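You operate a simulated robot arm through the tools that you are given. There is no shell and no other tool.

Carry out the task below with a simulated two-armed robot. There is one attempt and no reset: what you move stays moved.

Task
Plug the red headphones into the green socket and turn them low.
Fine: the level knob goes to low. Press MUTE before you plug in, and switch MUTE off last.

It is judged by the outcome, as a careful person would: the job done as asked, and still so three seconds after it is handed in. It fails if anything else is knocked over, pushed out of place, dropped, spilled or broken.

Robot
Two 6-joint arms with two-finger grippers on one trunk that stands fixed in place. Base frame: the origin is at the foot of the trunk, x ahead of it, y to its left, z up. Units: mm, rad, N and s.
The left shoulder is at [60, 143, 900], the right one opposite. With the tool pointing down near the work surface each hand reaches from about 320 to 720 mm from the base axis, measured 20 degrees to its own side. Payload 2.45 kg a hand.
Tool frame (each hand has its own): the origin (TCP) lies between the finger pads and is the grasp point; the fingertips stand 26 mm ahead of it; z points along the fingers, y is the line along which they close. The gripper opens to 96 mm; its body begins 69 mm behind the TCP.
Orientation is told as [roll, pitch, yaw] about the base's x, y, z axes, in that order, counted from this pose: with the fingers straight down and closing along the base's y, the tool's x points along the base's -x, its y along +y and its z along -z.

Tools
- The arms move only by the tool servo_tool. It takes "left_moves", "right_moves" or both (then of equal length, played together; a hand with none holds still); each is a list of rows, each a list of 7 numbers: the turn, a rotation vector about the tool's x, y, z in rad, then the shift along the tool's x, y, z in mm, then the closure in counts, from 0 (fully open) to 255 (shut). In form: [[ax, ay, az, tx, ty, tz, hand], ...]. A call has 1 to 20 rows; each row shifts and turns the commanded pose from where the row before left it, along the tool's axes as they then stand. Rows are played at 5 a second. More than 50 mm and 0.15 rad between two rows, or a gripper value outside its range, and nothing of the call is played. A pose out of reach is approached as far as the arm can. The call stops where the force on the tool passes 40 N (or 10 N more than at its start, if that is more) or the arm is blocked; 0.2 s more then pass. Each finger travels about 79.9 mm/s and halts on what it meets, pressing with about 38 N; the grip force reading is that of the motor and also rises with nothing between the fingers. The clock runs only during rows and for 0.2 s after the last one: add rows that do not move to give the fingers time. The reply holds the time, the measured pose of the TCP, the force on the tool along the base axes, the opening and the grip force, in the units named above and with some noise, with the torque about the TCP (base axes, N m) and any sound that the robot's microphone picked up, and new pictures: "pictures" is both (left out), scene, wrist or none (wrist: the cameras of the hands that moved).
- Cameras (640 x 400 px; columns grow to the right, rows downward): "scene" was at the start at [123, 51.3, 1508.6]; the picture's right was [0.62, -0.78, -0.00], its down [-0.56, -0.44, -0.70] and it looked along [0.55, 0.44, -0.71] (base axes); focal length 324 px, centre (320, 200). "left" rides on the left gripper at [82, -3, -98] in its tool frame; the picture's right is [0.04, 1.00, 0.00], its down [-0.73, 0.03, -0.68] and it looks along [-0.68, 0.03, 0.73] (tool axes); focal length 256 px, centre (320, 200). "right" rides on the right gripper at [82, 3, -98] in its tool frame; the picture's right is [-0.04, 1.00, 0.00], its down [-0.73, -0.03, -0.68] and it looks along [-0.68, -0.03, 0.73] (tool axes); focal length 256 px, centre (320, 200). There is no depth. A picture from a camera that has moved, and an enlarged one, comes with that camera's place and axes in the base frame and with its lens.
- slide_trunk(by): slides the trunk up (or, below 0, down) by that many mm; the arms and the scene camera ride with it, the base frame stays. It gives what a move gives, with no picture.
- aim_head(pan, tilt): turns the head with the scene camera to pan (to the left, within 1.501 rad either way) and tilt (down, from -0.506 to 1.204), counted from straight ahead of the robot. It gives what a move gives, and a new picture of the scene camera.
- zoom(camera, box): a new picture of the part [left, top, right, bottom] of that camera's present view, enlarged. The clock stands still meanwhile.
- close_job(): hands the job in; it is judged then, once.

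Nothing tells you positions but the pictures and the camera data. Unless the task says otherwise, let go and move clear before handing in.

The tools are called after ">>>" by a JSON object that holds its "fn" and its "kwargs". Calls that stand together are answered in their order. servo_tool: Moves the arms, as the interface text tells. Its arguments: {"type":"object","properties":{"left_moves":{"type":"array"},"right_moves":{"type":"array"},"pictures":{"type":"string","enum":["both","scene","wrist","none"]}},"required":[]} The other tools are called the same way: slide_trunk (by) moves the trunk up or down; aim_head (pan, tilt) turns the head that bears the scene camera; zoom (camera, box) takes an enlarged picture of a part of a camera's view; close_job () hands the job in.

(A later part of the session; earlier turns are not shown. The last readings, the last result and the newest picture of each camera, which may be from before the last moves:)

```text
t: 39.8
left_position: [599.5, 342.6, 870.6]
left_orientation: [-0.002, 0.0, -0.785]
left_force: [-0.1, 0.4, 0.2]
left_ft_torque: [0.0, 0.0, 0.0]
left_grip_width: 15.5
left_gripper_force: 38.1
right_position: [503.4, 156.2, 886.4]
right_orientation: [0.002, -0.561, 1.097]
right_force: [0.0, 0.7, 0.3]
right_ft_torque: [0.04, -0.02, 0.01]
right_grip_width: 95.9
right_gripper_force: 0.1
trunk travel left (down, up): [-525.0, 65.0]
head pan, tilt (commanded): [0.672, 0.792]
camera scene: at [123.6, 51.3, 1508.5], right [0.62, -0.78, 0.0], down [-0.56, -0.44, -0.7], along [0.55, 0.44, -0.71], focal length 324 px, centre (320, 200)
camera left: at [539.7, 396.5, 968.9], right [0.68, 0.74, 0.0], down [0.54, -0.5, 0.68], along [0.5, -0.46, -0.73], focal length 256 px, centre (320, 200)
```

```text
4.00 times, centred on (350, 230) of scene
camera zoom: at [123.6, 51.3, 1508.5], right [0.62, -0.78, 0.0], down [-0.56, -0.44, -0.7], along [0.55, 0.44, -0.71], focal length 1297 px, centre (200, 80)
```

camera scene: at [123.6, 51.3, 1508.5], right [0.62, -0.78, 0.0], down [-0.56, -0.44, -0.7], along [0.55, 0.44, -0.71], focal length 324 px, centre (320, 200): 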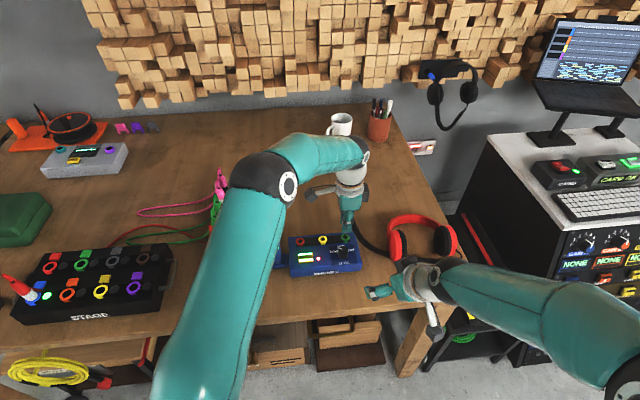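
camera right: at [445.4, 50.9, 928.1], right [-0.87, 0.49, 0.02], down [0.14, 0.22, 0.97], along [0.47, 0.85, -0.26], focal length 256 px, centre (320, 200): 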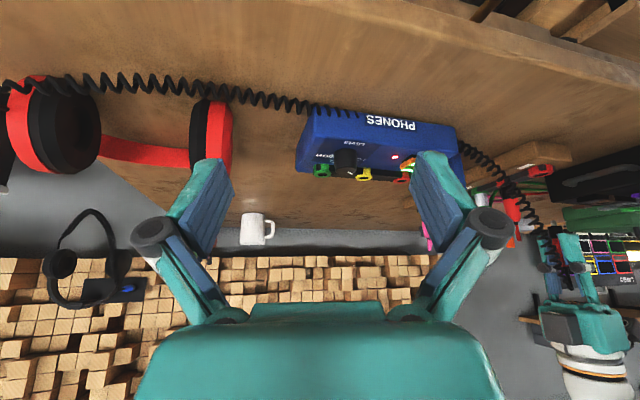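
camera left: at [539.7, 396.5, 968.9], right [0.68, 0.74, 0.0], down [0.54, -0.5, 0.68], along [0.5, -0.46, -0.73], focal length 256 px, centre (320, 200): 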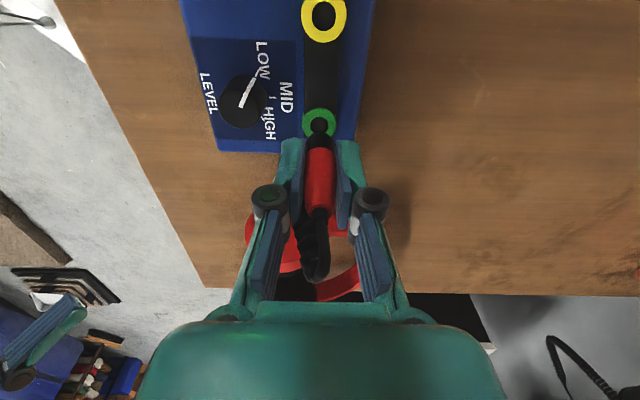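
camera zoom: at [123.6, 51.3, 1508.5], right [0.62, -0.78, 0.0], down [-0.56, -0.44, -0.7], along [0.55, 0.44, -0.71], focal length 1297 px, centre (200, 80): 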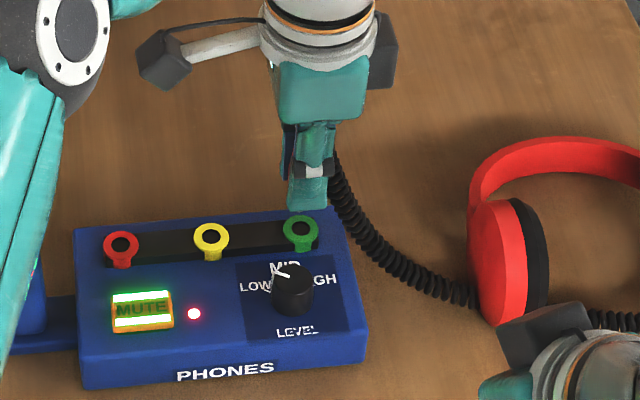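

The pin hangs just above the green ring. I'll zoom the side view further to check the alignment.

>>> {"fn": "zoom", "kwargs": {"camera": "right", "box": [295, 145, 355, 195]}}

>>> {"fn": "zoom", "kwargs": {"camera": "left", "box": [290, 75, 350, 145]}}

>>> {"fn": "zoom", "kwargs": {"camera": "scene", "box": [320, 210, 380, 260]}}

```text
8.00 times, centred on (325, 170) of right
camera zoom: at [445.6, 50.7, 928.0], right [-0.87, 0.49, 0.02], down [0.15, 0.22, 0.96], along [0.46, 0.85, -0.26], focal length 2048 px, centre (280, 440)
```

zoom: 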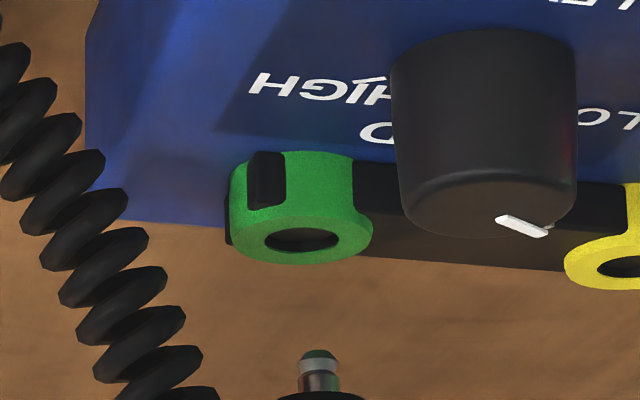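

```text
5.71 times, centred on (320, 110) of left
camera zoom: at [539.7, 396.5, 968.9], right [0.68, 0.74, 0.0], down [0.54, -0.5, 0.68], along [0.5, -0.46, -0.73], focal length 1463 px, centre (320, 714)
```

zoom: 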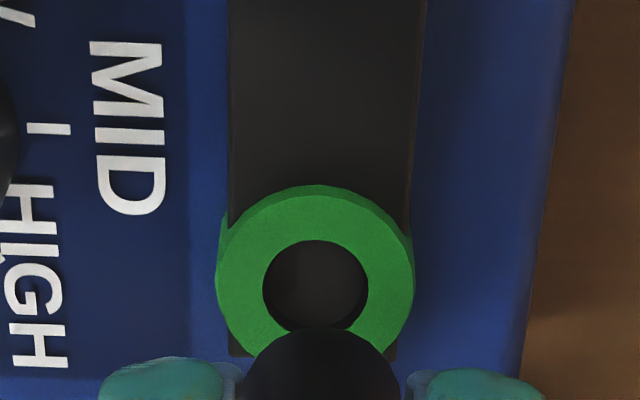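

```text
8.00 times, centred on (350, 235) of scene
camera zoom: at [123.6, 51.3, 1508.5], right [0.62, -0.78, 0.0], down [-0.56, -0.44, -0.7], along [0.55, 0.44, -0.71], focal length 2594 px, centre (80, -80)
```

zoom: 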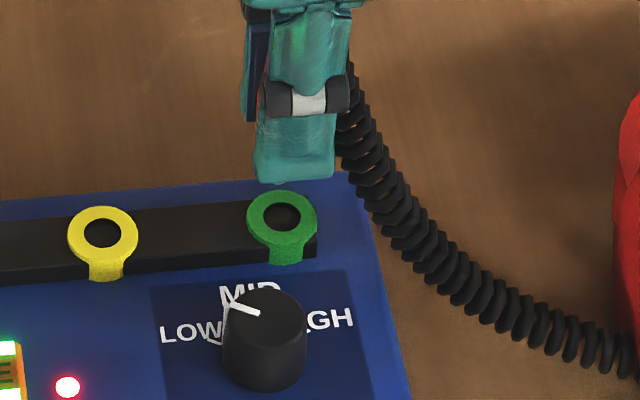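

Side view shows the pin about 2.5 mm off toward the yellow socket and under 1 mm off to the rear. I'll correct that, lower 8 mm and look again.

>>> {"fn": "servo_tool", "kwargs": {"left_moves": [[0, 0, 0, -2.7, -0.8, 0, 240], [0, 0, 0, 0, 0, 8, 240], [0, 0, 0, 0, 0, 0, 240]], "pictures": "none"}}

>>> {"fn": "zoom", "kwargs": {"camera": "right", "box": [295, 145, 355, 195]}}

>>> {"fn": "zoom", "kwargs": {"camera": "left", "box": [290, 75, 350, 145]}}

>>> {"fn": "zoom", "kwargs": {"camera": "scene", "box": [320, 210, 380, 260]}}

```text
t: 40.6
left_position: [601.1, 339.5, 865.2]
left_orientation: [0.001, 0.0, -0.783]
left_force: [-0.3, 0.1, 0.2]
left_ft_torque: [-0.02, 0.02, 0.01]
left_grip_width: 15.3
left_gripper_force: 38.1
right_position: [503.3, 156.4, 888.3]
right_orientation: [0.003, -0.561, 1.095]
right_force: [-0.3, 0.2, 0.2]
right_ft_torque: [0.0, -0.03, 0.01]
right_grip_width: 96.0
right_gripper_force: 0.0
trunk travel left (down, up): [-525.0, 65.0]
head pan, tilt (commanded): [0.672, 0.792]
```

```text
8.00 times, centred on (325, 170) of right
camera zoom: at [445.5, 50.6, 928.1], right [-0.87, 0.49, 0.02], down [0.15, 0.22, 0.96], along [0.46, 0.85, -0.26], focal length 2048 px, centre (280, 440)
```

zoom: 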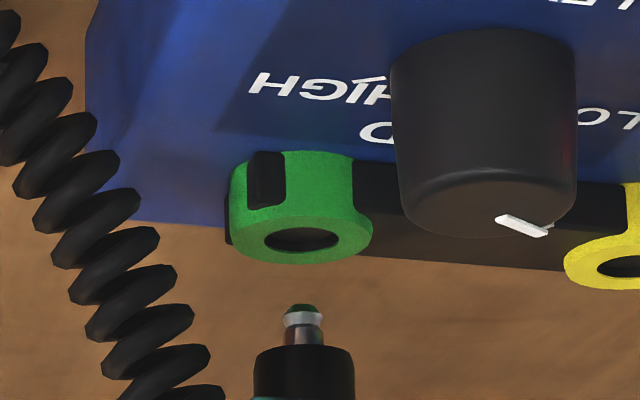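

```text
5.71 times, centred on (320, 110) of left
camera zoom: at [540.9, 393.7, 961.4], right [0.68, 0.74, 0.0], down [0.54, -0.5, 0.68], along [0.5, -0.46, -0.73], focal length 1463 px, centre (320, 714)
```

zoom: 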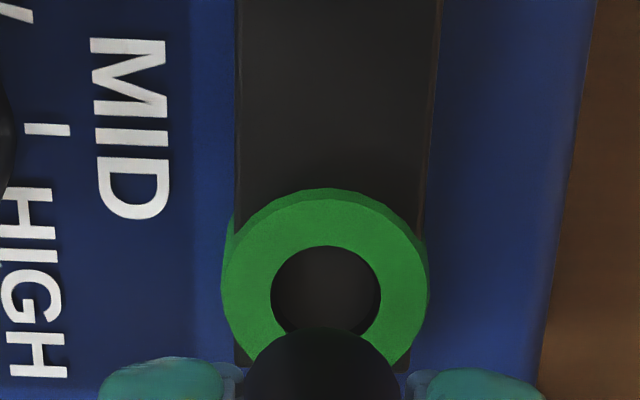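

```text
8.00 times, centred on (350, 235) of scene
camera zoom: at [123.4, 51.2, 1508.6], right [0.62, -0.78, 0.0], down [-0.56, -0.44, -0.7], along [0.55, 0.44, -0.71], focal length 2594 px, centre (80, -80)
```

zoom: 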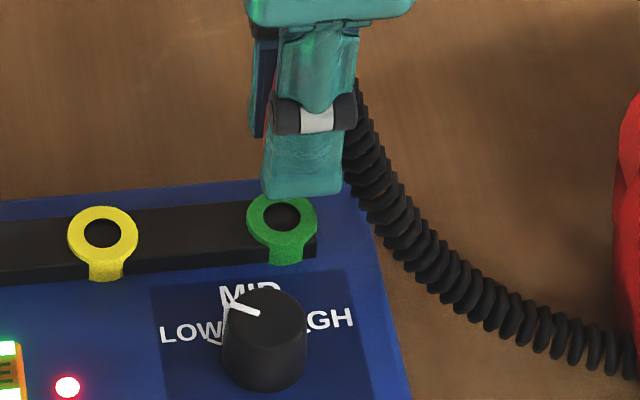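

The pin is now over the hole from both views; a last 0.4 mm trim, then I'll lower it into the hole.

>>> {"fn": "servo_tool", "kwargs": {"left_moves": [[0, 0, 0, 0.2, 0.45, 0, 240], [0, 0, 0, 0, 0, 4, 240], [0, 0, 0, 0, 0, 4, 240], [0, 0, 0, 0, 0, 4, 240], [0, 0, 0, 0, 0, 2, 240], [0, 0, 0, 0, 0, 0, 240]], "pictures": "none"}}

>>> {"fn": "zoom", "kwargs": {"camera": "right", "box": [295, 145, 355, 195]}}

>>> {"fn": "zoom", "kwargs": {"camera": "left", "box": [290, 75, 350, 145]}}

```text
t: 42.0
left_position: [601.9, 338.3, 848.6]
left_orientation: [-0.001, 0.0, -0.787]
left_force: [-0.3, 0.4, -0.3]
left_ft_torque: [0.01, -0.03, 0.0]
left_grip_width: 15.4
left_gripper_force: 38.0
right_position: [503.5, 155.5, 888.3]
right_orientation: [0.002, -0.56, 1.095]
right_force: [-0.2, -0.8, -0.8]
right_ft_torque: [-0.01, 0.02, 0.0]
right_grip_width: 96.0
right_gripper_force: 0.0
trunk travel left (down, up): [-525.0, 65.0]
head pan, tilt (commanded): [0.672, 0.792]
```

```text
8.00 times, centred on (325, 170) of right
camera zoom: at [445.6, 50.7, 928.0], right [-0.87, 0.49, 0.02], down [0.15, 0.22, 0.96], along [0.46, 0.85, -0.26], focal length 2048 px, centre (280, 440)
```

zoom: 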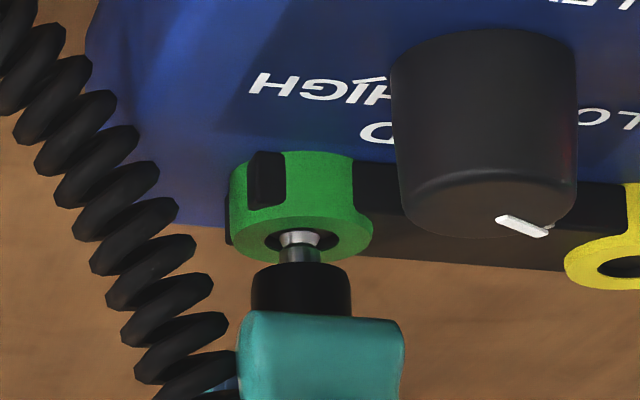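

```text
5.71 times, centred on (320, 110) of left
camera zoom: at [541.0, 393.2, 947.1], right [0.68, 0.74, 0.0], down [0.54, -0.5, 0.68], along [0.5, -0.46, -0.73], focal length 1463 px, centre (320, 714)
```

zoom: 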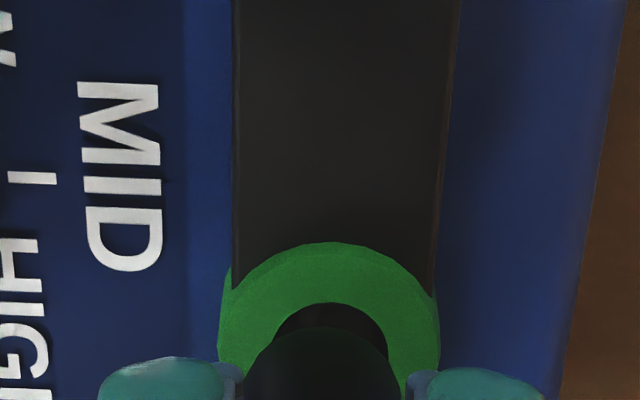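

The pin has entered the hole with about 1 mm offset each way. I'll centre it before pushing home.

>>> {"fn": "servo_tool", "kwargs": {"left_moves": [[0, 0, 0, 1.0, 1.0, 0, 240], [0, 0, 0, 0, 0, 0, 240], [0, 0, 0, 0, 0, 0, 240]], "pictures": "none"}}

>>> {"fn": "zoom", "kwargs": {"camera": "right", "box": [295, 145, 355, 195]}}

>>> {"fn": "zoom", "kwargs": {"camera": "left", "box": [290, 75, 350, 145]}}

```text
t: 42.8
left_position: [600.6, 340.6, 848.6]
left_orientation: [-0.001, 0.001, -0.787]
left_force: [0.0, 0.6, -0.9]
left_ft_torque: [-0.01, -0.01, 0.02]
left_grip_width: 15.3
left_gripper_force: 38.2
right_position: [503.6, 156.4, 887.4]
right_orientation: [0.003, -0.56, 1.097]
right_force: [0.2, -0.4, 0.3]
right_ft_torque: [0.01, -0.01, -0.02]
right_grip_width: 95.9
right_gripper_force: 0.1
trunk travel left (down, up): [-525.0, 65.0]
head pan, tilt (commanded): [0.672, 0.792]
```

```text
8.00 times, centred on (325, 170) of right
camera zoom: at [445.6, 50.7, 928.0], right [-0.87, 0.49, 0.02], down [0.15, 0.22, 0.96], along [0.46, 0.85, -0.26], focal length 2048 px, centre (280, 440)
```

zoom: 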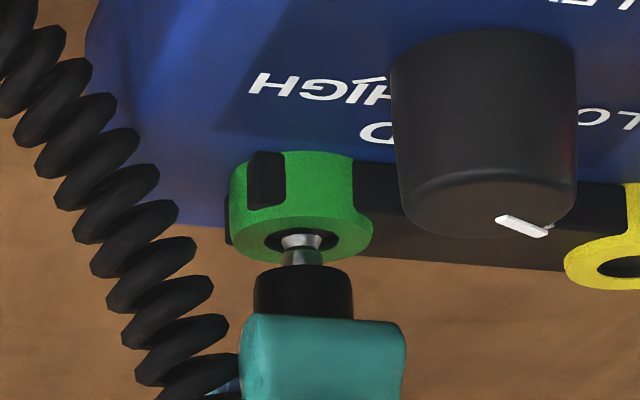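

```text
5.71 times, centred on (320, 110) of left
camera zoom: at [541.2, 394.5, 947.2], right [0.68, 0.74, 0.0], down [0.54, -0.5, 0.68], along [0.5, -0.46, -0.73], focal length 1463 px, centre (320, 714)
```

zoom: 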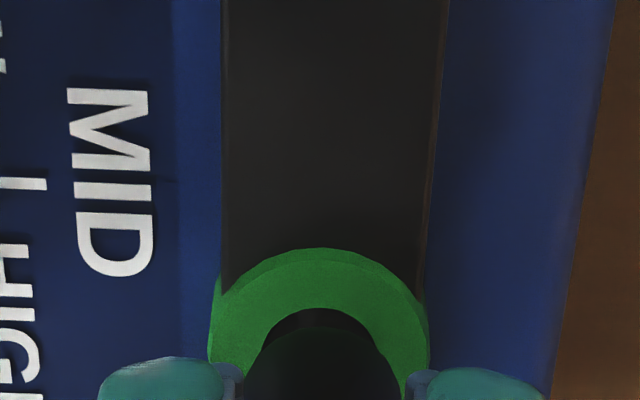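

Centred in both views. Now I'll push down slowly and watch the force.

>>> {"fn": "servo_tool", "kwargs": {"left_moves": [[0, 0, 0, 0, 0, 1.5, 240], [0, 0, 0, 0, 0, 1.5, 240], [0, 0, 0, 0, 0, 1.5, 240], [0, 0, 0, 0, 0, 0, 240]], "pictures": "none"}}

>>> {"fn": "zoom", "kwargs": {"camera": "right", "box": [295, 145, 355, 195]}}

>>> {"fn": "zoom", "kwargs": {"camera": "left", "box": [290, 85, 350, 155]}}

```text
t: 43.8
left_position: [602.2, 340.3, 844.6]
left_orientation: [0.002, 0.001, -0.784]
left_force: [0.0, -0.5, 0.4]
left_ft_torque: [-0.01, -0.01, -0.01]
left_grip_width: 15.3
left_gripper_force: 38.2
right_position: [503.7, 155.3, 887.9]
right_orientation: [0.003, -0.559, 1.096]
right_force: [-0.7, 0.4, 0.0]
right_ft_torque: [-0.02, -0.01, 0.0]
right_grip_width: 96.1
right_gripper_force: 0.0
trunk travel left (down, up): [-525.0, 65.0]
head pan, tilt (commanded): [0.672, 0.792]
```

```text
8.00 times, centred on (325, 170) of right
camera zoom: at [445.6, 50.7, 928.1], right [-0.87, 0.49, 0.02], down [0.15, 0.22, 0.96], along [0.46, 0.85, -0.26], focal length 2048 px, centre (280, 440)
```

zoom: 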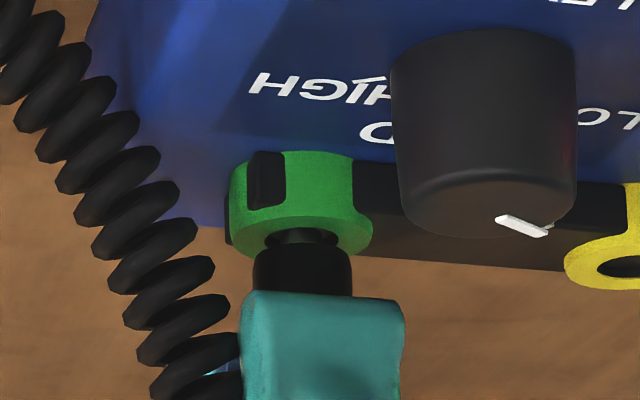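

```text
5.71 times, centred on (320, 120) of left
camera zoom: at [541.1, 394.4, 943.4], right [0.68, 0.74, 0.0], down [0.54, -0.5, 0.68], along [0.5, -0.46, -0.73], focal length 1463 px, centre (320, 657)
```

zoom: 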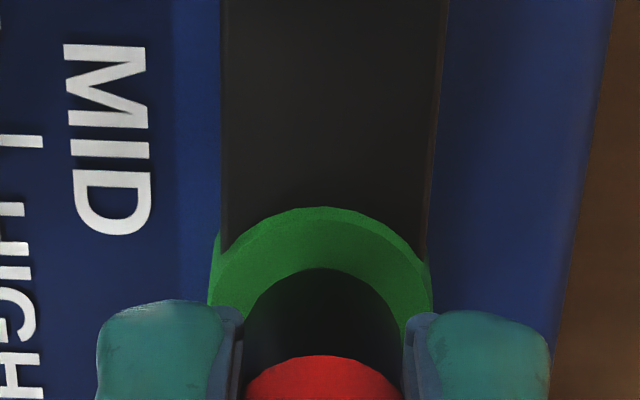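

>>> {"fn": "servo_tool", "kwargs": {"left_moves": [[0, 0, 0, 0, 0, 1.5, 240], [0, 0, 0, 0, 0, 1.5, 240], [0, 0, 0, 0, 0, 0, 240]], "pictures": "none"}}

>>> {"fn": "zoom", "kwargs": {"camera": "right", "box": [295, 145, 355, 195]}}

>>> {"fn": "zoom", "kwargs": {"camera": "left", "box": [290, 85, 350, 155]}}

```text
t: 44.6
left_position: [601.9, 340.6, 841.9]
left_orientation: [0.001, 0.0, -0.786]
left_force: [0.1, 0.3, -0.1]
left_ft_torque: [-0.02, 0.03, 0.0]
left_grip_width: 15.1
left_gripper_force: 37.8
right_position: [504.4, 156.4, 889.2]
right_orientation: [0.001, -0.559, 1.096]
right_force: [0.9, -0.1, -0.2]
right_ft_torque: [-0.02, -0.02, 0.0]
right_grip_width: 96.1
right_gripper_force: 0.1
trunk travel left (down, up): [-525.0, 65.0]
head pan, tilt (commanded): [0.672, 0.792]
```

```text
8.00 times, centred on (325, 170) of right
camera zoom: at [445.6, 50.7, 928.1], right [-0.87, 0.49, 0.02], down [0.15, 0.22, 0.96], along [0.46, 0.85, -0.26], focal length 2048 px, centre (280, 440)
```

zoom: 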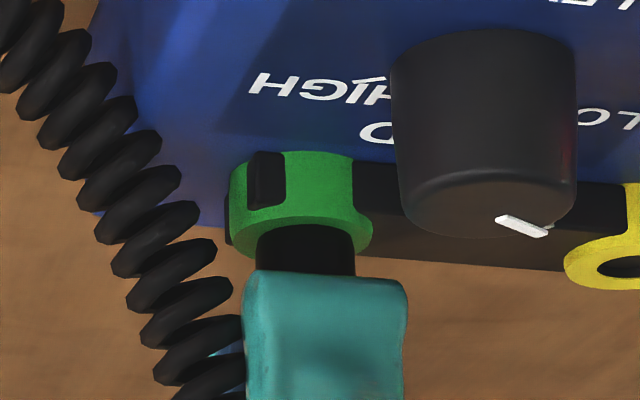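

```text
5.71 times, centred on (320, 120) of left
camera zoom: at [540.7, 394.8, 939.9], right [0.68, 0.74, 0.0], down [0.54, -0.5, 0.68], along [0.5, -0.46, -0.73], focal length 1463 px, centre (320, 657)
```

zoom: 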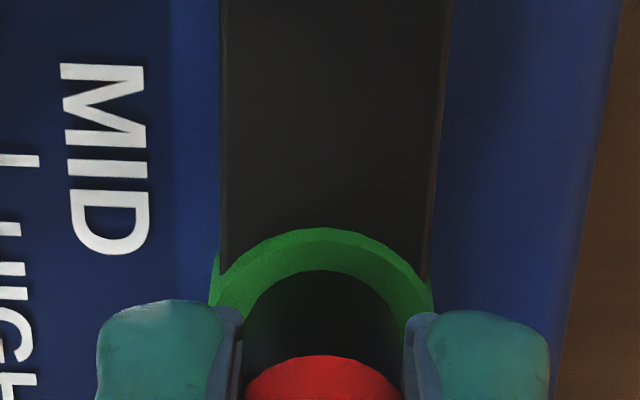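

>>> {"fn": "servo_tool", "kwargs": {"left_moves": [[0, 0, 0, 0, 0, 1, 240], [0, 0, 0, 0, 0, 1, 240], [0, 0, 0, 0, 0, 0, 240]], "pictures": "none"}}

>>> {"fn": "zoom", "kwargs": {"camera": "right", "box": [295, 145, 355, 195]}}

```text
t: 45.4
left_position: [601.7, 339.3, 842.1]
left_orientation: [0.004, -0.001, -0.784]
left_force: [0.2, 0.2, 14.2]
left_ft_torque: [0.06, 0.09, 0.01]
left_grip_width: 15.3
left_gripper_force: 38.3
right_position: [502.2, 155.9, 889.1]
right_orientation: [0.0, -0.56, 1.096]
right_force: [0.3, -0.2, -0.4]
right_ft_torque: [-0.02, -0.03, 0.0]
right_grip_width: 96.4
right_gripper_force: 0.0
trunk travel left (down, up): [-525.0, 65.0]
head pan, tilt (commanded): [0.672, 0.792]
```

```text
8.00 times, centred on (325, 170) of right
camera zoom: at [444.7, 50.2, 928.8], right [-0.87, 0.49, 0.02], down [0.14, 0.22, 0.97], along [0.47, 0.85, -0.26], focal length 2048 px, centre (280, 440)
```

zoom: 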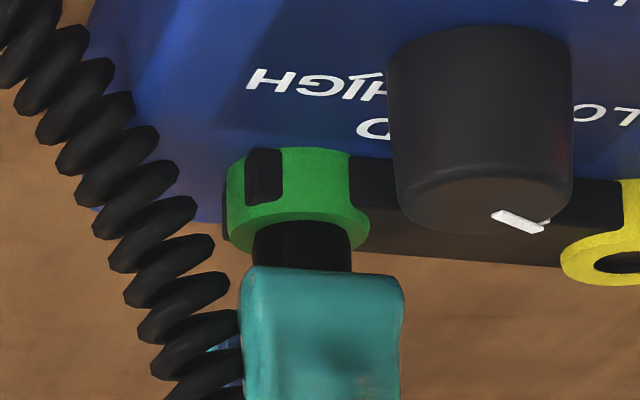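

Contact at about 14 N. I'll press a little more to be sure that it seats fully.

>>> {"fn": "servo_tool", "kwargs": {"left_moves": [[0, 0, 0, 0, 0, 1, 240], [0, 0, 0, 0, 0, 0, 240]], "pictures": "none"}}

>>> {"fn": "zoom", "kwargs": {"camera": "right", "box": [295, 145, 355, 195]}}

>>> {"fn": "zoom", "kwargs": {"camera": "left", "box": [290, 85, 350, 155]}}

```text
t: 46.0
left_position: [601.0, 339.2, 841.9]
left_orientation: [0.007, -0.003, -0.784]
left_force: [4.8, 2.2, 25.5]
left_ft_torque: [0.16, 0.01, -0.03]
left_grip_width: 15.0
left_gripper_force: 37.8
right_position: [502.5, 154.3, 888.8]
right_orientation: [0.0, -0.562, 1.096]
right_force: [0.2, 0.3, -0.1]
right_ft_torque: [0.0, 0.0, -0.01]
right_grip_width: 95.9
right_gripper_force: 0.0
trunk travel left (down, up): [-525.0, 65.0]
head pan, tilt (commanded): [0.672, 0.792]
```

```text
8.00 times, centred on (325, 170) of right
camera zoom: at [444.3, 49.9, 929.1], right [-0.87, 0.49, 0.02], down [0.14, 0.22, 0.97], along [0.47, 0.85, -0.26], focal length 2048 px, centre (280, 440)
```

zoom: 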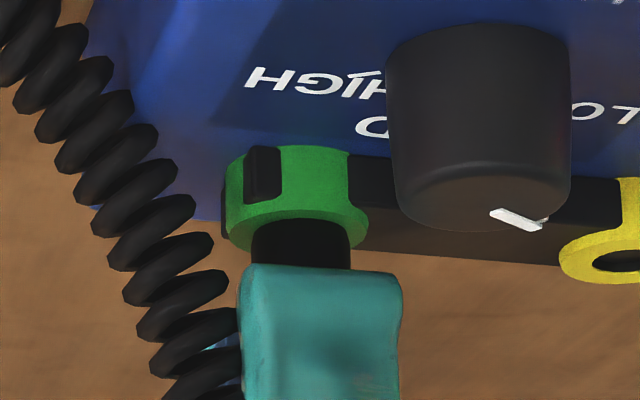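

```text
5.71 times, centred on (320, 120) of left
camera zoom: at [539.8, 394.4, 939.6], right [0.68, 0.74, 0.01], down [0.54, -0.5, 0.68], along [0.5, -0.46, -0.73], focal length 1463 px, centre (320, 657)
```

zoom: 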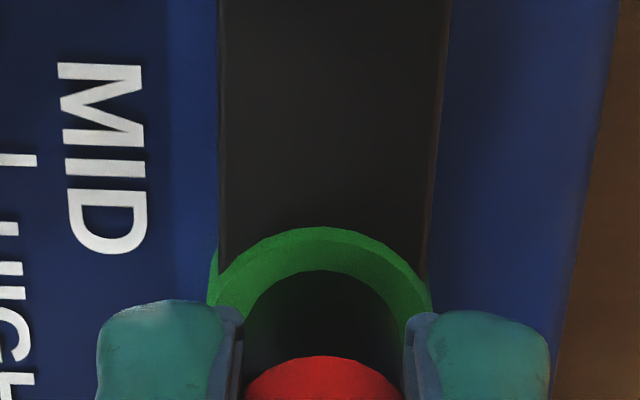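

>>> {"fn": "servo_tool", "kwargs": {"left_moves": [[0, 0, 0, 0, 0, 0.8, 240], [0, 0, 0, 0, 0, 0, 240]], "pictures": "none"}}

>>> {"fn": "zoom", "kwargs": {"camera": "right", "box": [280, 110, 400, 210]}}

```text
t: 46.6
left_position: [600.6, 339.3, 840.8]
left_orientation: [0.006, -0.004, -0.782]
left_force: [6.8, 1.2, 27.2]
left_ft_torque: [0.12, -0.08, -0.01]
left_grip_width: 15.3
left_gripper_force: 38.0
right_position: [503.1, 155.1, 888.8]
right_orientation: [0.0, -0.562, 1.097]
right_force: [-0.7, 0.0, 1.3]
right_ft_torque: [0.01, 0.01, 0.0]
right_grip_width: 96.1
right_gripper_force: 0.0
trunk travel left (down, up): [-525.0, 65.0]
head pan, tilt (commanded): [0.672, 0.792]
```

```text
4.00 times, centred on (340, 160) of right
camera zoom: at [444.2, 49.7, 929.0], right [-0.87, 0.49, 0.02], down [0.14, 0.22, 0.97], along [0.47, 0.85, -0.26], focal length 1024 px, centre (240, 360)
```

zoom: 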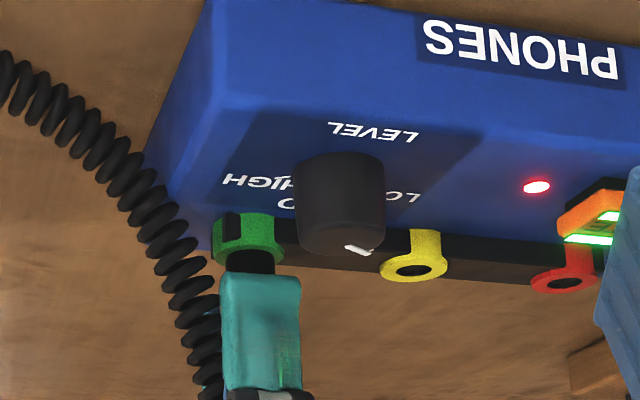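

The plug's collar is firmly on the ring. I'll relax the push and check before letting go.

>>> {"fn": "servo_tool", "kwargs": {"left_moves": [[0, 0, 0, 0, 0, -1.2, 240], [0, 0, 0, 0, 0, -1.2, 240], [0, 0, 0, 0, 0, 0, 240]], "pictures": "none"}}

>>> {"fn": "zoom", "kwargs": {"camera": "right", "box": [295, 145, 355, 195]}}

>>> {"fn": "zoom", "kwargs": {"camera": "scene", "box": [260, 200, 400, 290]}}

```text
t: 47.4
left_position: [601.6, 338.9, 841.0]
left_orientation: [0.002, 0.0, -0.785]
left_force: [10.9, 4.1, 17.9]
left_ft_torque: [0.06, -0.29, 0.02]
left_grip_width: 15.2
left_gripper_force: 38.1
right_position: [503.0, 155.8, 887.8]
right_orientation: [0.0, -0.561, 1.097]
right_force: [-0.5, 0.5, 1.0]
right_ft_torque: [-0.01, 0.01, 0.01]
right_grip_width: 95.9
right_gripper_force: 0.0
trunk travel left (down, up): [-525.0, 65.0]
head pan, tilt (commanded): [0.672, 0.792]
```

```text
8.00 times, centred on (325, 170) of right
camera zoom: at [445.2, 50.3, 928.3], right [-0.87, 0.49, 0.02], down [0.15, 0.22, 0.96], along [0.46, 0.85, -0.26], focal length 2048 px, centre (280, 440)
```

zoom: 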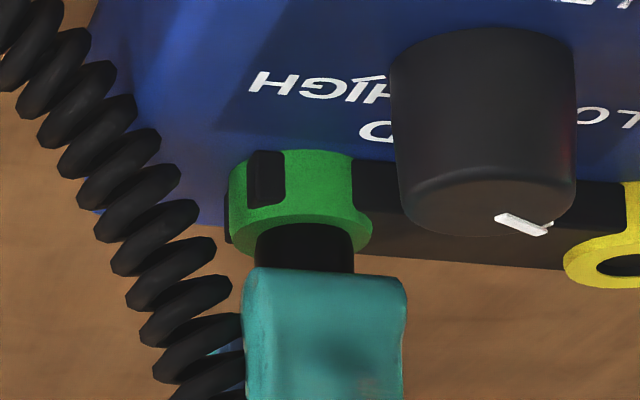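

```text
4.44 times, centred on (330, 245) of scene
camera zoom: at [122.8, 50.7, 1508.6], right [0.62, -0.78, 0.0], down [-0.56, -0.44, -0.7], along [0.55, 0.44, -0.71], focal length 1441 px, centre (276, 0)
```

zoom: 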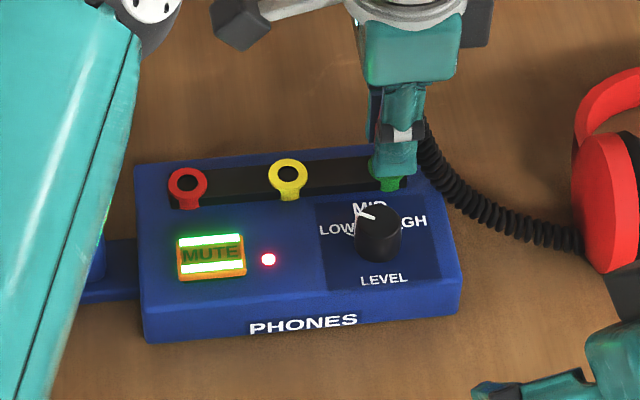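

>>> {"fn": "servo_tool", "kwargs": {"left_moves": [[0, 0, 0, 0, 0, -1.0, 240], [0, 0, 0, 0, 0, 0, 240], [0, 0, 0, 0, 0, 0, 240]], "pictures": "none"}}

>>> {"fn": "zoom", "kwargs": {"camera": "left", "box": [240, 60, 400, 180]}}

```text
t: 48.2
left_position: [599.7, 339.5, 841.8]
left_orientation: [-0.002, 0.002, -0.786]
left_force: [7.5, 3.0, 11.0]
left_ft_torque: [-0.03, -0.31, -0.01]
left_grip_width: 15.4
left_gripper_force: 37.6
right_position: [503.2, 156.3, 887.6]
right_orientation: [0.001, -0.561, 1.096]
right_force: [0.4, -0.1, 0.2]
right_ft_torque: [-0.01, -0.02, 0.06]
right_grip_width: 96.0
right_gripper_force: 0.0
trunk travel left (down, up): [-525.0, 65.0]
head pan, tilt (commanded): [0.672, 0.792]
```

```text
3.33 times, centred on (320, 120) of left
camera zoom: at [540.2, 394.4, 939.7], right [0.68, 0.74, 0.0], down [0.54, -0.5, 0.68], along [0.5, -0.46, -0.74], focal length 853 px, centre (320, 467)
```

zoom: 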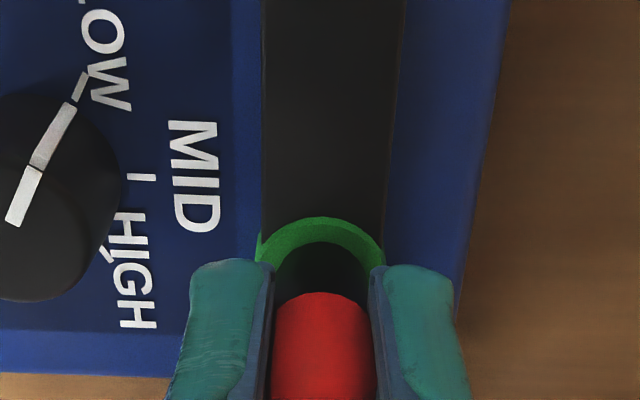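

>>> {"fn": "servo_tool", "kwargs": {"left_moves": [[0, 0, 0, 0, 0, -0.8, 240], [0, 0, 0, 0, 0, 0, 240], [0, 0, 0, 0, 0, 0, 240]], "pictures": "none"}}

>>> {"fn": "zoom", "kwargs": {"camera": "right", "box": [295, 145, 355, 195]}}

```text
t: 49.0
left_position: [600.0, 339.3, 841.0]
left_orientation: [-0.004, 0.003, -0.787]
left_force: [1.2, 0.6, 0.6]
left_ft_torque: [-0.11, -0.14, -0.02]
left_grip_width: 15.4
left_gripper_force: 38.1
right_position: [504.2, 154.8, 887.9]
right_orientation: [0.001, -0.561, 1.095]
right_force: [-0.1, 0.4, 0.2]
right_ft_torque: [0.0, -0.03, 0.02]
right_grip_width: 96.0
right_gripper_force: 0.0
trunk travel left (down, up): [-525.0, 65.0]
head pan, tilt (commanded): [0.672, 0.792]
```

```text
8.00 times, centred on (325, 170) of right
camera zoom: at [445.7, 50.7, 927.9], right [-0.87, 0.49, 0.02], down [0.15, 0.22, 0.96], along [0.46, 0.85, -0.26], focal length 2048 px, centre (280, 440)
```

zoom: 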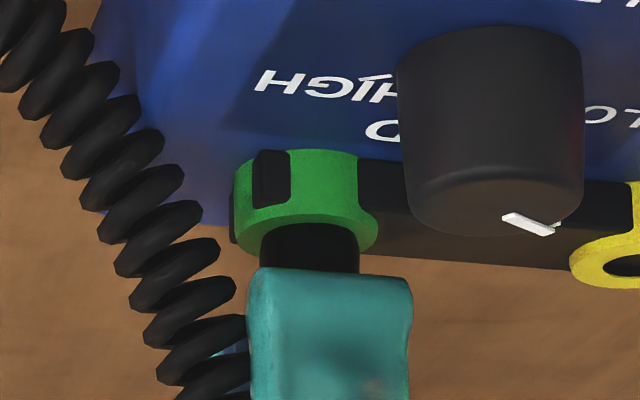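

Forces are near zero. I'll open the fingers slightly and check that the plug stands by itself.

>>> {"fn": "servo_tool", "kwargs": {"left_moves": [[0, 0, 0, 0, 0, 0, 205], [0, 0, 0, 0, 0, 0, 190], [0, 0, 0, 0, 0, 0, 165], [0, 0, 0, 0, 0, 0, 165]], "pictures": "wrist"}}

>>> {"fn": "zoom", "kwargs": {"camera": "right", "box": [290, 130, 370, 220]}}

>>> {"fn": "zoom", "kwargs": {"camera": "left", "box": [240, 80, 400, 220]}}

```text
t: 50.0
left_position: [602.0, 339.8, 843.3]
left_orientation: [0.001, 0.001, -0.786]
left_force: [-0.1, 0.9, -0.3]
left_ft_torque: [-0.04, 0.0, -0.05]
left_grip_width: 33.9
left_gripper_force: 0.2
right_position: [504.1, 155.1, 887.3]
right_orientation: [0.002, -0.562, 1.097]
right_force: [0.9, 0.2, -0.3]
right_ft_torque: [0.01, 0.0, -0.01]
right_grip_width: 96.1
right_gripper_force: 0.0
trunk travel left (down, up): [-525.0, 65.0]
head pan, tilt (commanded): [0.672, 0.792]
camera left: at [540.3, 394.6, 940.8], right [0.68, 0.74, 0.0], down [0.54, -0.5, 0.68], along [0.5, -0.46, -0.73], focal length 256 px, centre (320, 200)
```

left: 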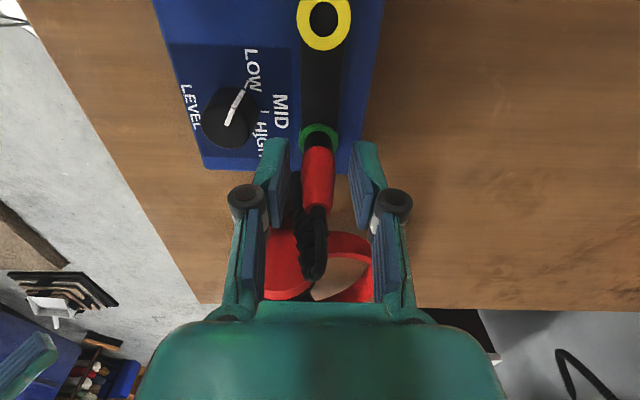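

```text
4.44 times, centred on (330, 175) of right
camera zoom: at [445.6, 50.7, 928.1], right [-0.87, 0.49, 0.02], down [0.15, 0.22, 0.96], along [0.46, 0.85, -0.26], focal length 1138 px, centre (276, 311)
```

zoom: 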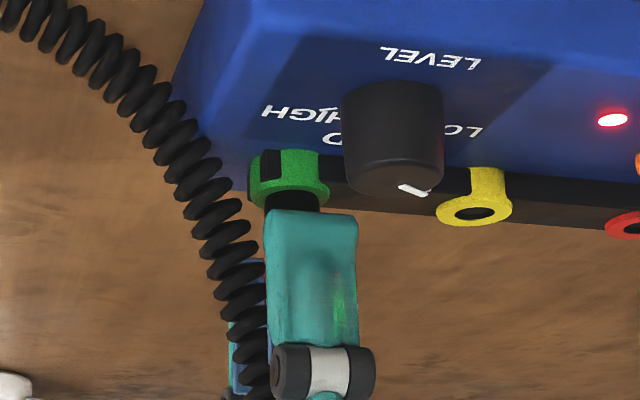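

```text
2.86 times, centred on (320, 150) of left
camera zoom: at [540.3, 394.6, 940.8], right [0.68, 0.74, 0.0], down [0.54, -0.5, 0.68], along [0.5, -0.46, -0.73], focal length 731 px, centre (320, 343)
```

zoom: 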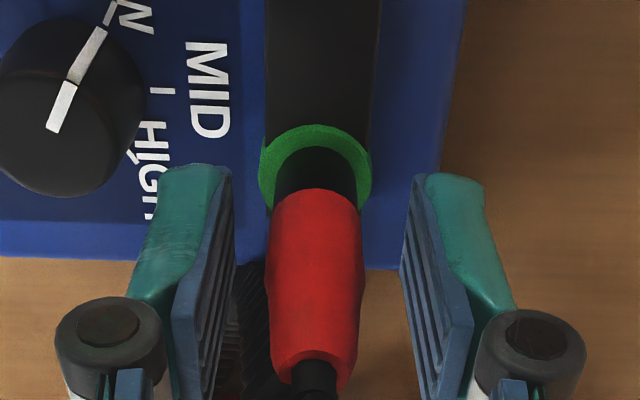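

The plug stands upright in the green socket. I'll rise straight up, opening a little more once clear of the knob.

>>> {"fn": "servo_tool", "kwargs": {"left_moves": [[0, 0, 0, 0, 0, -6, 165], [0, 0, 0, 0, 0, -8, 145], [0, 0, 0, 0, 0, -10, 125], [0, 0, 0, 0, 0, -15, 125], [0, 0, 0, 0, 0, -15, 125], [0, 0, 0, 0, 0, -20, 125], [0, 0, 0, 0, 0, -20, 125], [0, 0, 0, 0, 0, 0, 125]], "pictures": "both"}}

>>> {"fn": "zoom", "kwargs": {"camera": "right", "box": [270, 110, 390, 240]}}

>>> {"fn": "zoom", "kwargs": {"camera": "scene", "box": [260, 190, 400, 290]}}

```text
t: 51.8
left_position: [602.0, 340.6, 936.5]
left_orientation: [0.0, 0.0, -0.785]
left_force: [-0.5, -0.9, 0.4]
left_ft_torque: [0.01, 0.01, 0.01]
left_grip_width: 49.0
left_gripper_force: 0.0
right_position: [503.3, 155.5, 888.4]
right_orientation: [0.003, -0.56, 1.096]
right_force: [0.6, 0.5, 0.3]
right_ft_torque: [0.0, 0.0, -0.02]
right_grip_width: 96.0
right_gripper_force: 0.0
trunk travel left (down, up): [-525.0, 65.0]
head pan, tilt (commanded): [0.672, 0.792]
camera scene: at [123.7, 51.4, 1508.5], right [0.62, -0.78, 0.0], down [-0.56, -0.44, -0.7], along [0.55, 0.44, -0.71], focal length 324 px, centre (320, 200)
camera left: at [540.6, 395.3, 1035.3], right [0.68, 0.74, 0.0], down [0.54, -0.5, 0.68], along [0.5, -0.46, -0.73], focal length 256 px, centre (320, 200)
```

scene: 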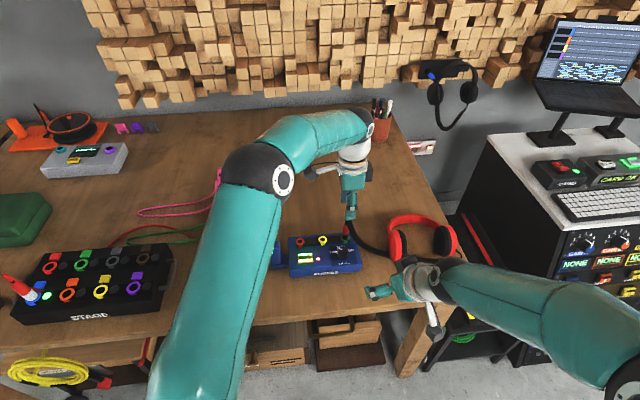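
left: 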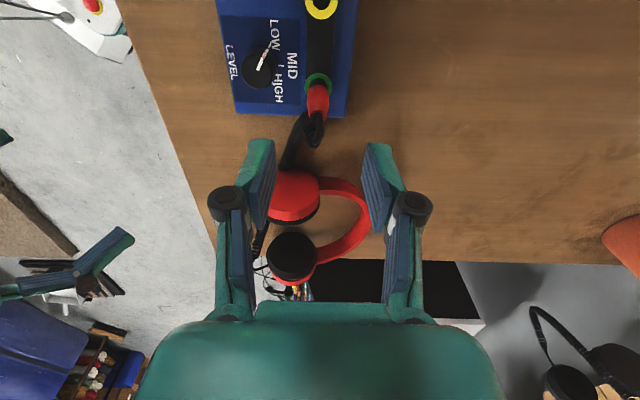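

```text
3.08 times, centred on (330, 175) of right
camera zoom: at [445.7, 50.7, 928.0], right [-0.87, 0.49, 0.02], down [0.15, 0.22, 0.96], along [0.46, 0.85, -0.26], focal length 788 px, centre (289, 277)
```

zoom: 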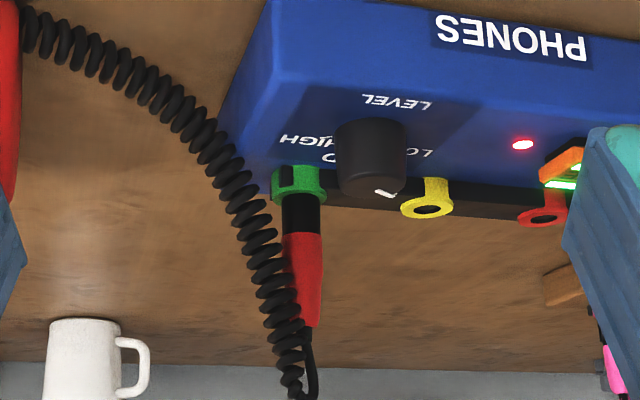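

```text
4.00 times, centred on (330, 240) of scene
camera zoom: at [123.7, 51.4, 1508.5], right [0.62, -0.78, 0.0], down [-0.56, -0.44, -0.7], along [0.55, 0.44, -0.71], focal length 1297 px, centre (280, 40)
```

zoom: 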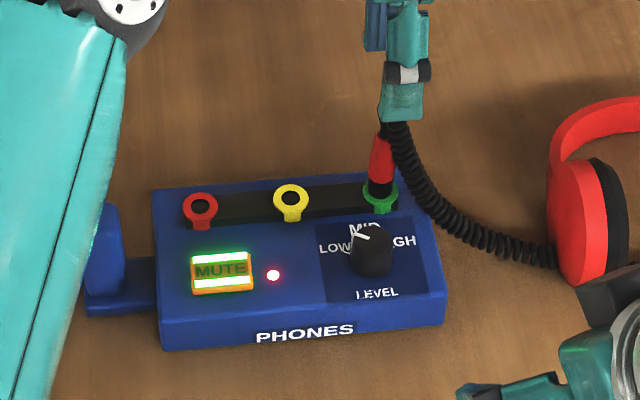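

The plug stands in the green socket with its lead free. I'll zoom on the junction to be sure it is fully in.

>>> {"fn": "zoom", "kwargs": {"camera": "right", "box": [300, 150, 360, 200]}}

>>> {"fn": "zoom", "kwargs": {"camera": "left", "box": [280, 50, 350, 130]}}

>>> {"fn": "zoom", "kwargs": {"camera": "scene", "box": [320, 210, 380, 260]}}

```text
8.00 times, centred on (330, 175) of right
camera zoom: at [445.7, 50.7, 928.0], right [-0.87, 0.49, 0.02], down [0.15, 0.22, 0.96], along [0.46, 0.85, -0.26], focal length 2048 px, centre (240, 400)
```

zoom: 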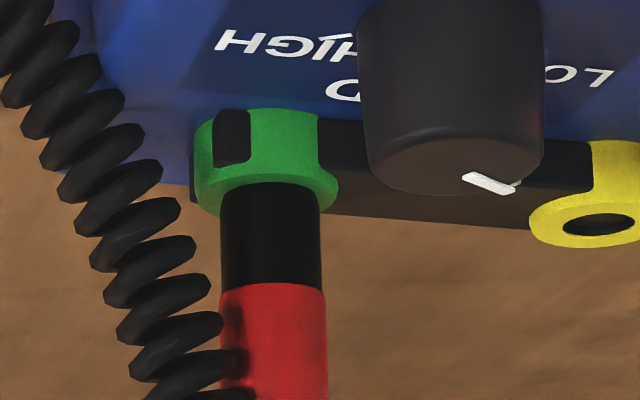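

```text
5.00 times, centred on (315, 90) of left
camera zoom: at [540.6, 395.3, 1035.3], right [0.68, 0.74, 0.0], down [0.54, -0.5, 0.68], along [0.5, -0.46, -0.73], focal length 1280 px, centre (345, 750)
```

zoom: 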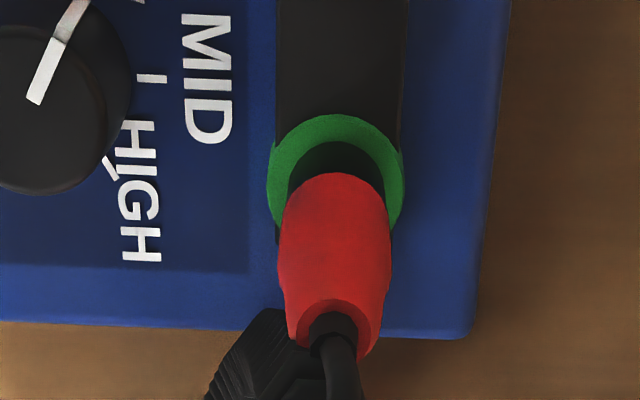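

```text
8.00 times, centred on (350, 235) of scene
camera zoom: at [123.7, 51.4, 1508.5], right [0.62, -0.78, 0.0], down [-0.56, -0.44, -0.7], along [0.55, 0.44, -0.71], focal length 2594 px, centre (80, -80)
```

zoom: 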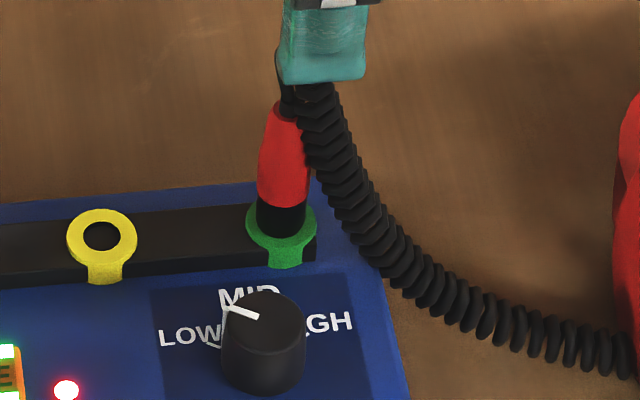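

The plug is fully seated with its collar on the green ring, and the pointer sits on LOW. Now I'll move the left hand above MUTE with the fingers shut and the earlier yaw.

>>> {"fn": "servo_tool", "kwargs": {"left_moves": [[0, 0, 0, 0, 0, -15, 125], [0, 0, 0, 38.5, -17.8, 0, 125], [0, 0, 0, 38.5, -17.8, 0, 125], [0, 0, 0, 38.6, -17.7, 0, 125], [0, 0, -0.1427, 0, 0, 0, 255], [0, 0, -0.1427, 0, 0, 0, 255], [0, 0, -0.1427, 0, 0, 0, 255], [0, 0, -0.1427, 0, 0, 0, 255], [0, 0, -0.1427, 0, 0, 0, 255], [0, 0, -0.1427, 0, 0, 0, 255], [0, 0, -0.1427, 0, 0, 0, 255], [0, 0, -0.1427, 0, 0, 0, 255], [0, 0, -0.1427, 0, 0, 0, 255], [0, 0, -0.1427, 0, 0, 0, 255], [0, 0, -0.1427, 0, 0, 0, 255], [0, 0, 0, 0, 0, 30, 255], [0, 0, 0, 0, 0, 30, 255], [0, 0, 0, 0, 0, 30, 255], [0, 0, 0, 0, 0, 0, 255]], "pictures": "both"}}

>>> {"fn": "zoom", "kwargs": {"camera": "left", "box": [250, 80, 390, 180]}}

```text
t: 55.8
left_position: [481.6, 383.7, 860.7]
left_orientation: [-0.001, 0.0, 0.785]
left_force: [1.3, -0.8, 0.3]
left_ft_torque: [0.0, -0.02, 0.03]
left_grip_width: 0.0
left_gripper_force: 28.2
right_position: [504.7, 155.6, 889.5]
right_orientation: [0.001, -0.562, 1.097]
right_force: [-0.2, -0.9, -0.3]
right_ft_torque: [-0.02, 0.0, 0.0]
right_grip_width: 95.9
right_gripper_force: 0.1
trunk travel left (down, up): [-525.0, 65.0]
head pan, tilt (commanded): [0.672, 0.792]
camera scene: at [122.8, 51.2, 1508.6], right [0.62, -0.78, 0.0], down [-0.56, -0.44, -0.7], along [0.55, 0.44, -0.71], focal length 324 px, centre (320, 200)
camera left: at [426.0, 322.8, 959.0], right [-0.74, 0.68, 0.0], down [0.5, 0.54, 0.68], along [0.46, 0.5, -0.73], focal length 256 px, centre (320, 200)
```

scene: 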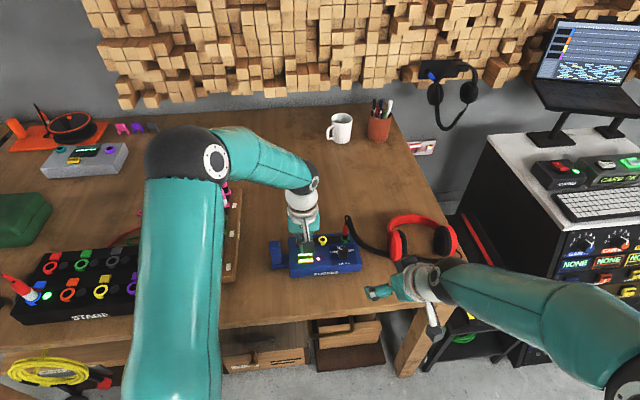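
left: 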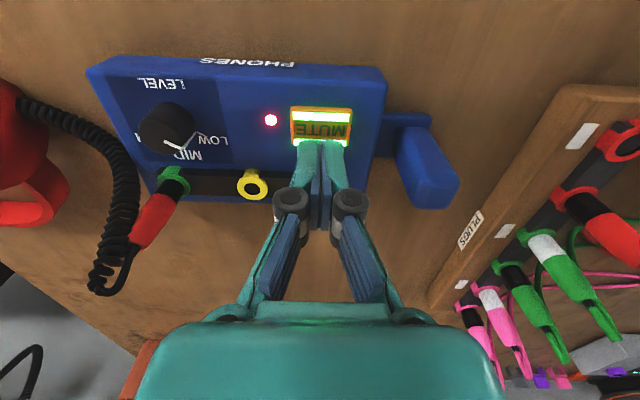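

```text
4.00 times, centred on (320, 130) of left
camera zoom: at [426.0, 322.8, 959.0], right [-0.74, 0.68, 0.0], down [0.5, 0.54, 0.68], along [0.46, 0.5, -0.73], focal length 1024 px, centre (320, 480)
```

zoom: 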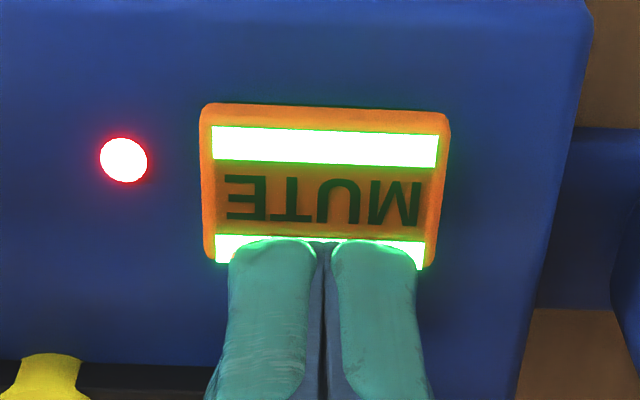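

The fingertips are over MUTE in the same spot as before. I'll descend and press once, stopping at the click.

>>> {"fn": "servo_tool", "kwargs": {"left_moves": [[0, 0, 0, 0, 0, 10, 255], [0, 0, 0, 0, 0, 10, 255], [0, 0, 0, 0, 0, 5, 255], [0, 0, 0, 0, 0, 3, 255], [0, 0, 0, 0, 0, 2, 255], [0, 0, 0, 0, 0, 0, 255]], "pictures": "none"}}

>>> {"fn": "zoom", "kwargs": {"camera": "left", "box": [250, 80, 390, 180]}}

```text
t: 57.2
left_position: [480.6, 382.9, 831.2]
left_orientation: [-0.003, 0.001, 0.785]
left_force: [0.7, -0.6, -0.4]
left_ft_torque: [-0.04, 0.02, 0.02]
left_grip_width: 0.1
left_gripper_force: 28.5
right_position: [504.6, 156.6, 888.0]
right_orientation: [-0.002, -0.559, 1.095]
right_force: [0.9, 0.2, -0.5]
right_ft_torque: [0.04, 0.0, -0.03]
right_grip_width: 96.0
right_gripper_force: 0.1
trunk travel left (down, up): [-525.0, 65.0]
head pan, tilt (commanded): [0.672, 0.792]
```

```text
4.00 times, centred on (320, 130) of left
camera zoom: at [425.5, 323.1, 929.7], right [-0.74, 0.68, 0.0], down [0.5, 0.54, 0.68], along [0.46, 0.5, -0.73], focal length 1024 px, centre (320, 480)
```

zoom: 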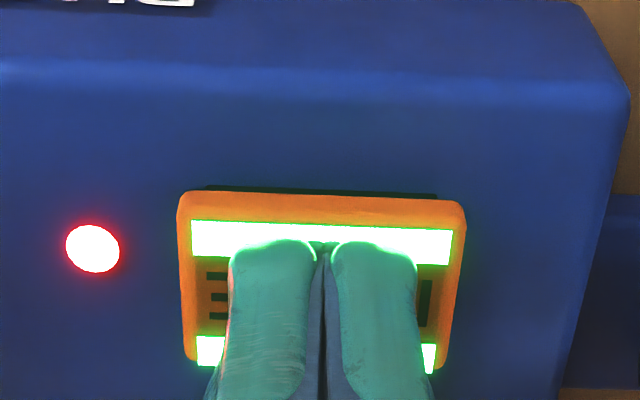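

>>> {"fn": "servo_tool", "kwargs": {"left_moves": [[0, 0, 0, 0, 0, 1.5, 255], [0, 0, 0, 0, 0, 1.5, 255], [0, 0, 0, 0, 0, 1.5, 255], [0, 0, 0, 0, 0, 0, 255]], "pictures": "none"}}

>>> {"fn": "zoom", "kwargs": {"camera": "left", "box": [250, 80, 390, 180]}}

```text
t: 58.2
left_position: [482.1, 383.0, 826.2]
left_orientation: [0.0, 0.0, 0.787]
left_force: [0.1, 0.5, 1.7]
left_ft_torque: [0.02, 0.01, 0.02]
left_grip_width: 6.1
left_gripper_force: 28.6
right_position: [503.1, 155.5, 888.0]
right_orientation: [0.0, -0.559, 1.096]
right_force: [0.3, -0.3, -0.2]
right_ft_torque: [0.01, 0.02, 0.0]
right_grip_width: 96.0
right_gripper_force: 0.0
trunk travel left (down, up): [-525.0, 65.0]
head pan, tilt (commanded): [0.672, 0.792]
heard: click
```

```text
4.00 times, centred on (320, 130) of left
camera zoom: at [425.8, 323.1, 925.2], right [-0.74, 0.68, 0.0], down [0.5, 0.54, 0.68], along [0.46, 0.5, -0.73], focal length 1024 px, centre (320, 480)
```

zoom: 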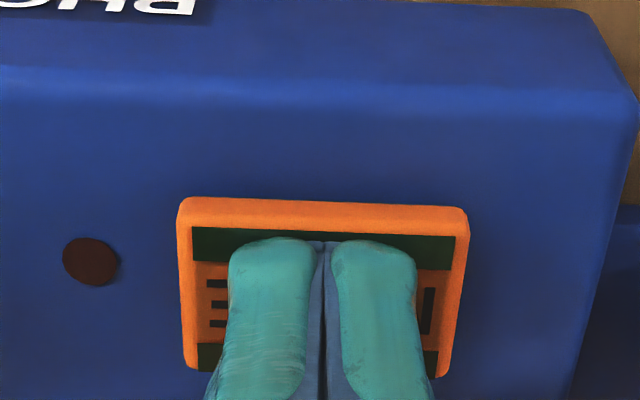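

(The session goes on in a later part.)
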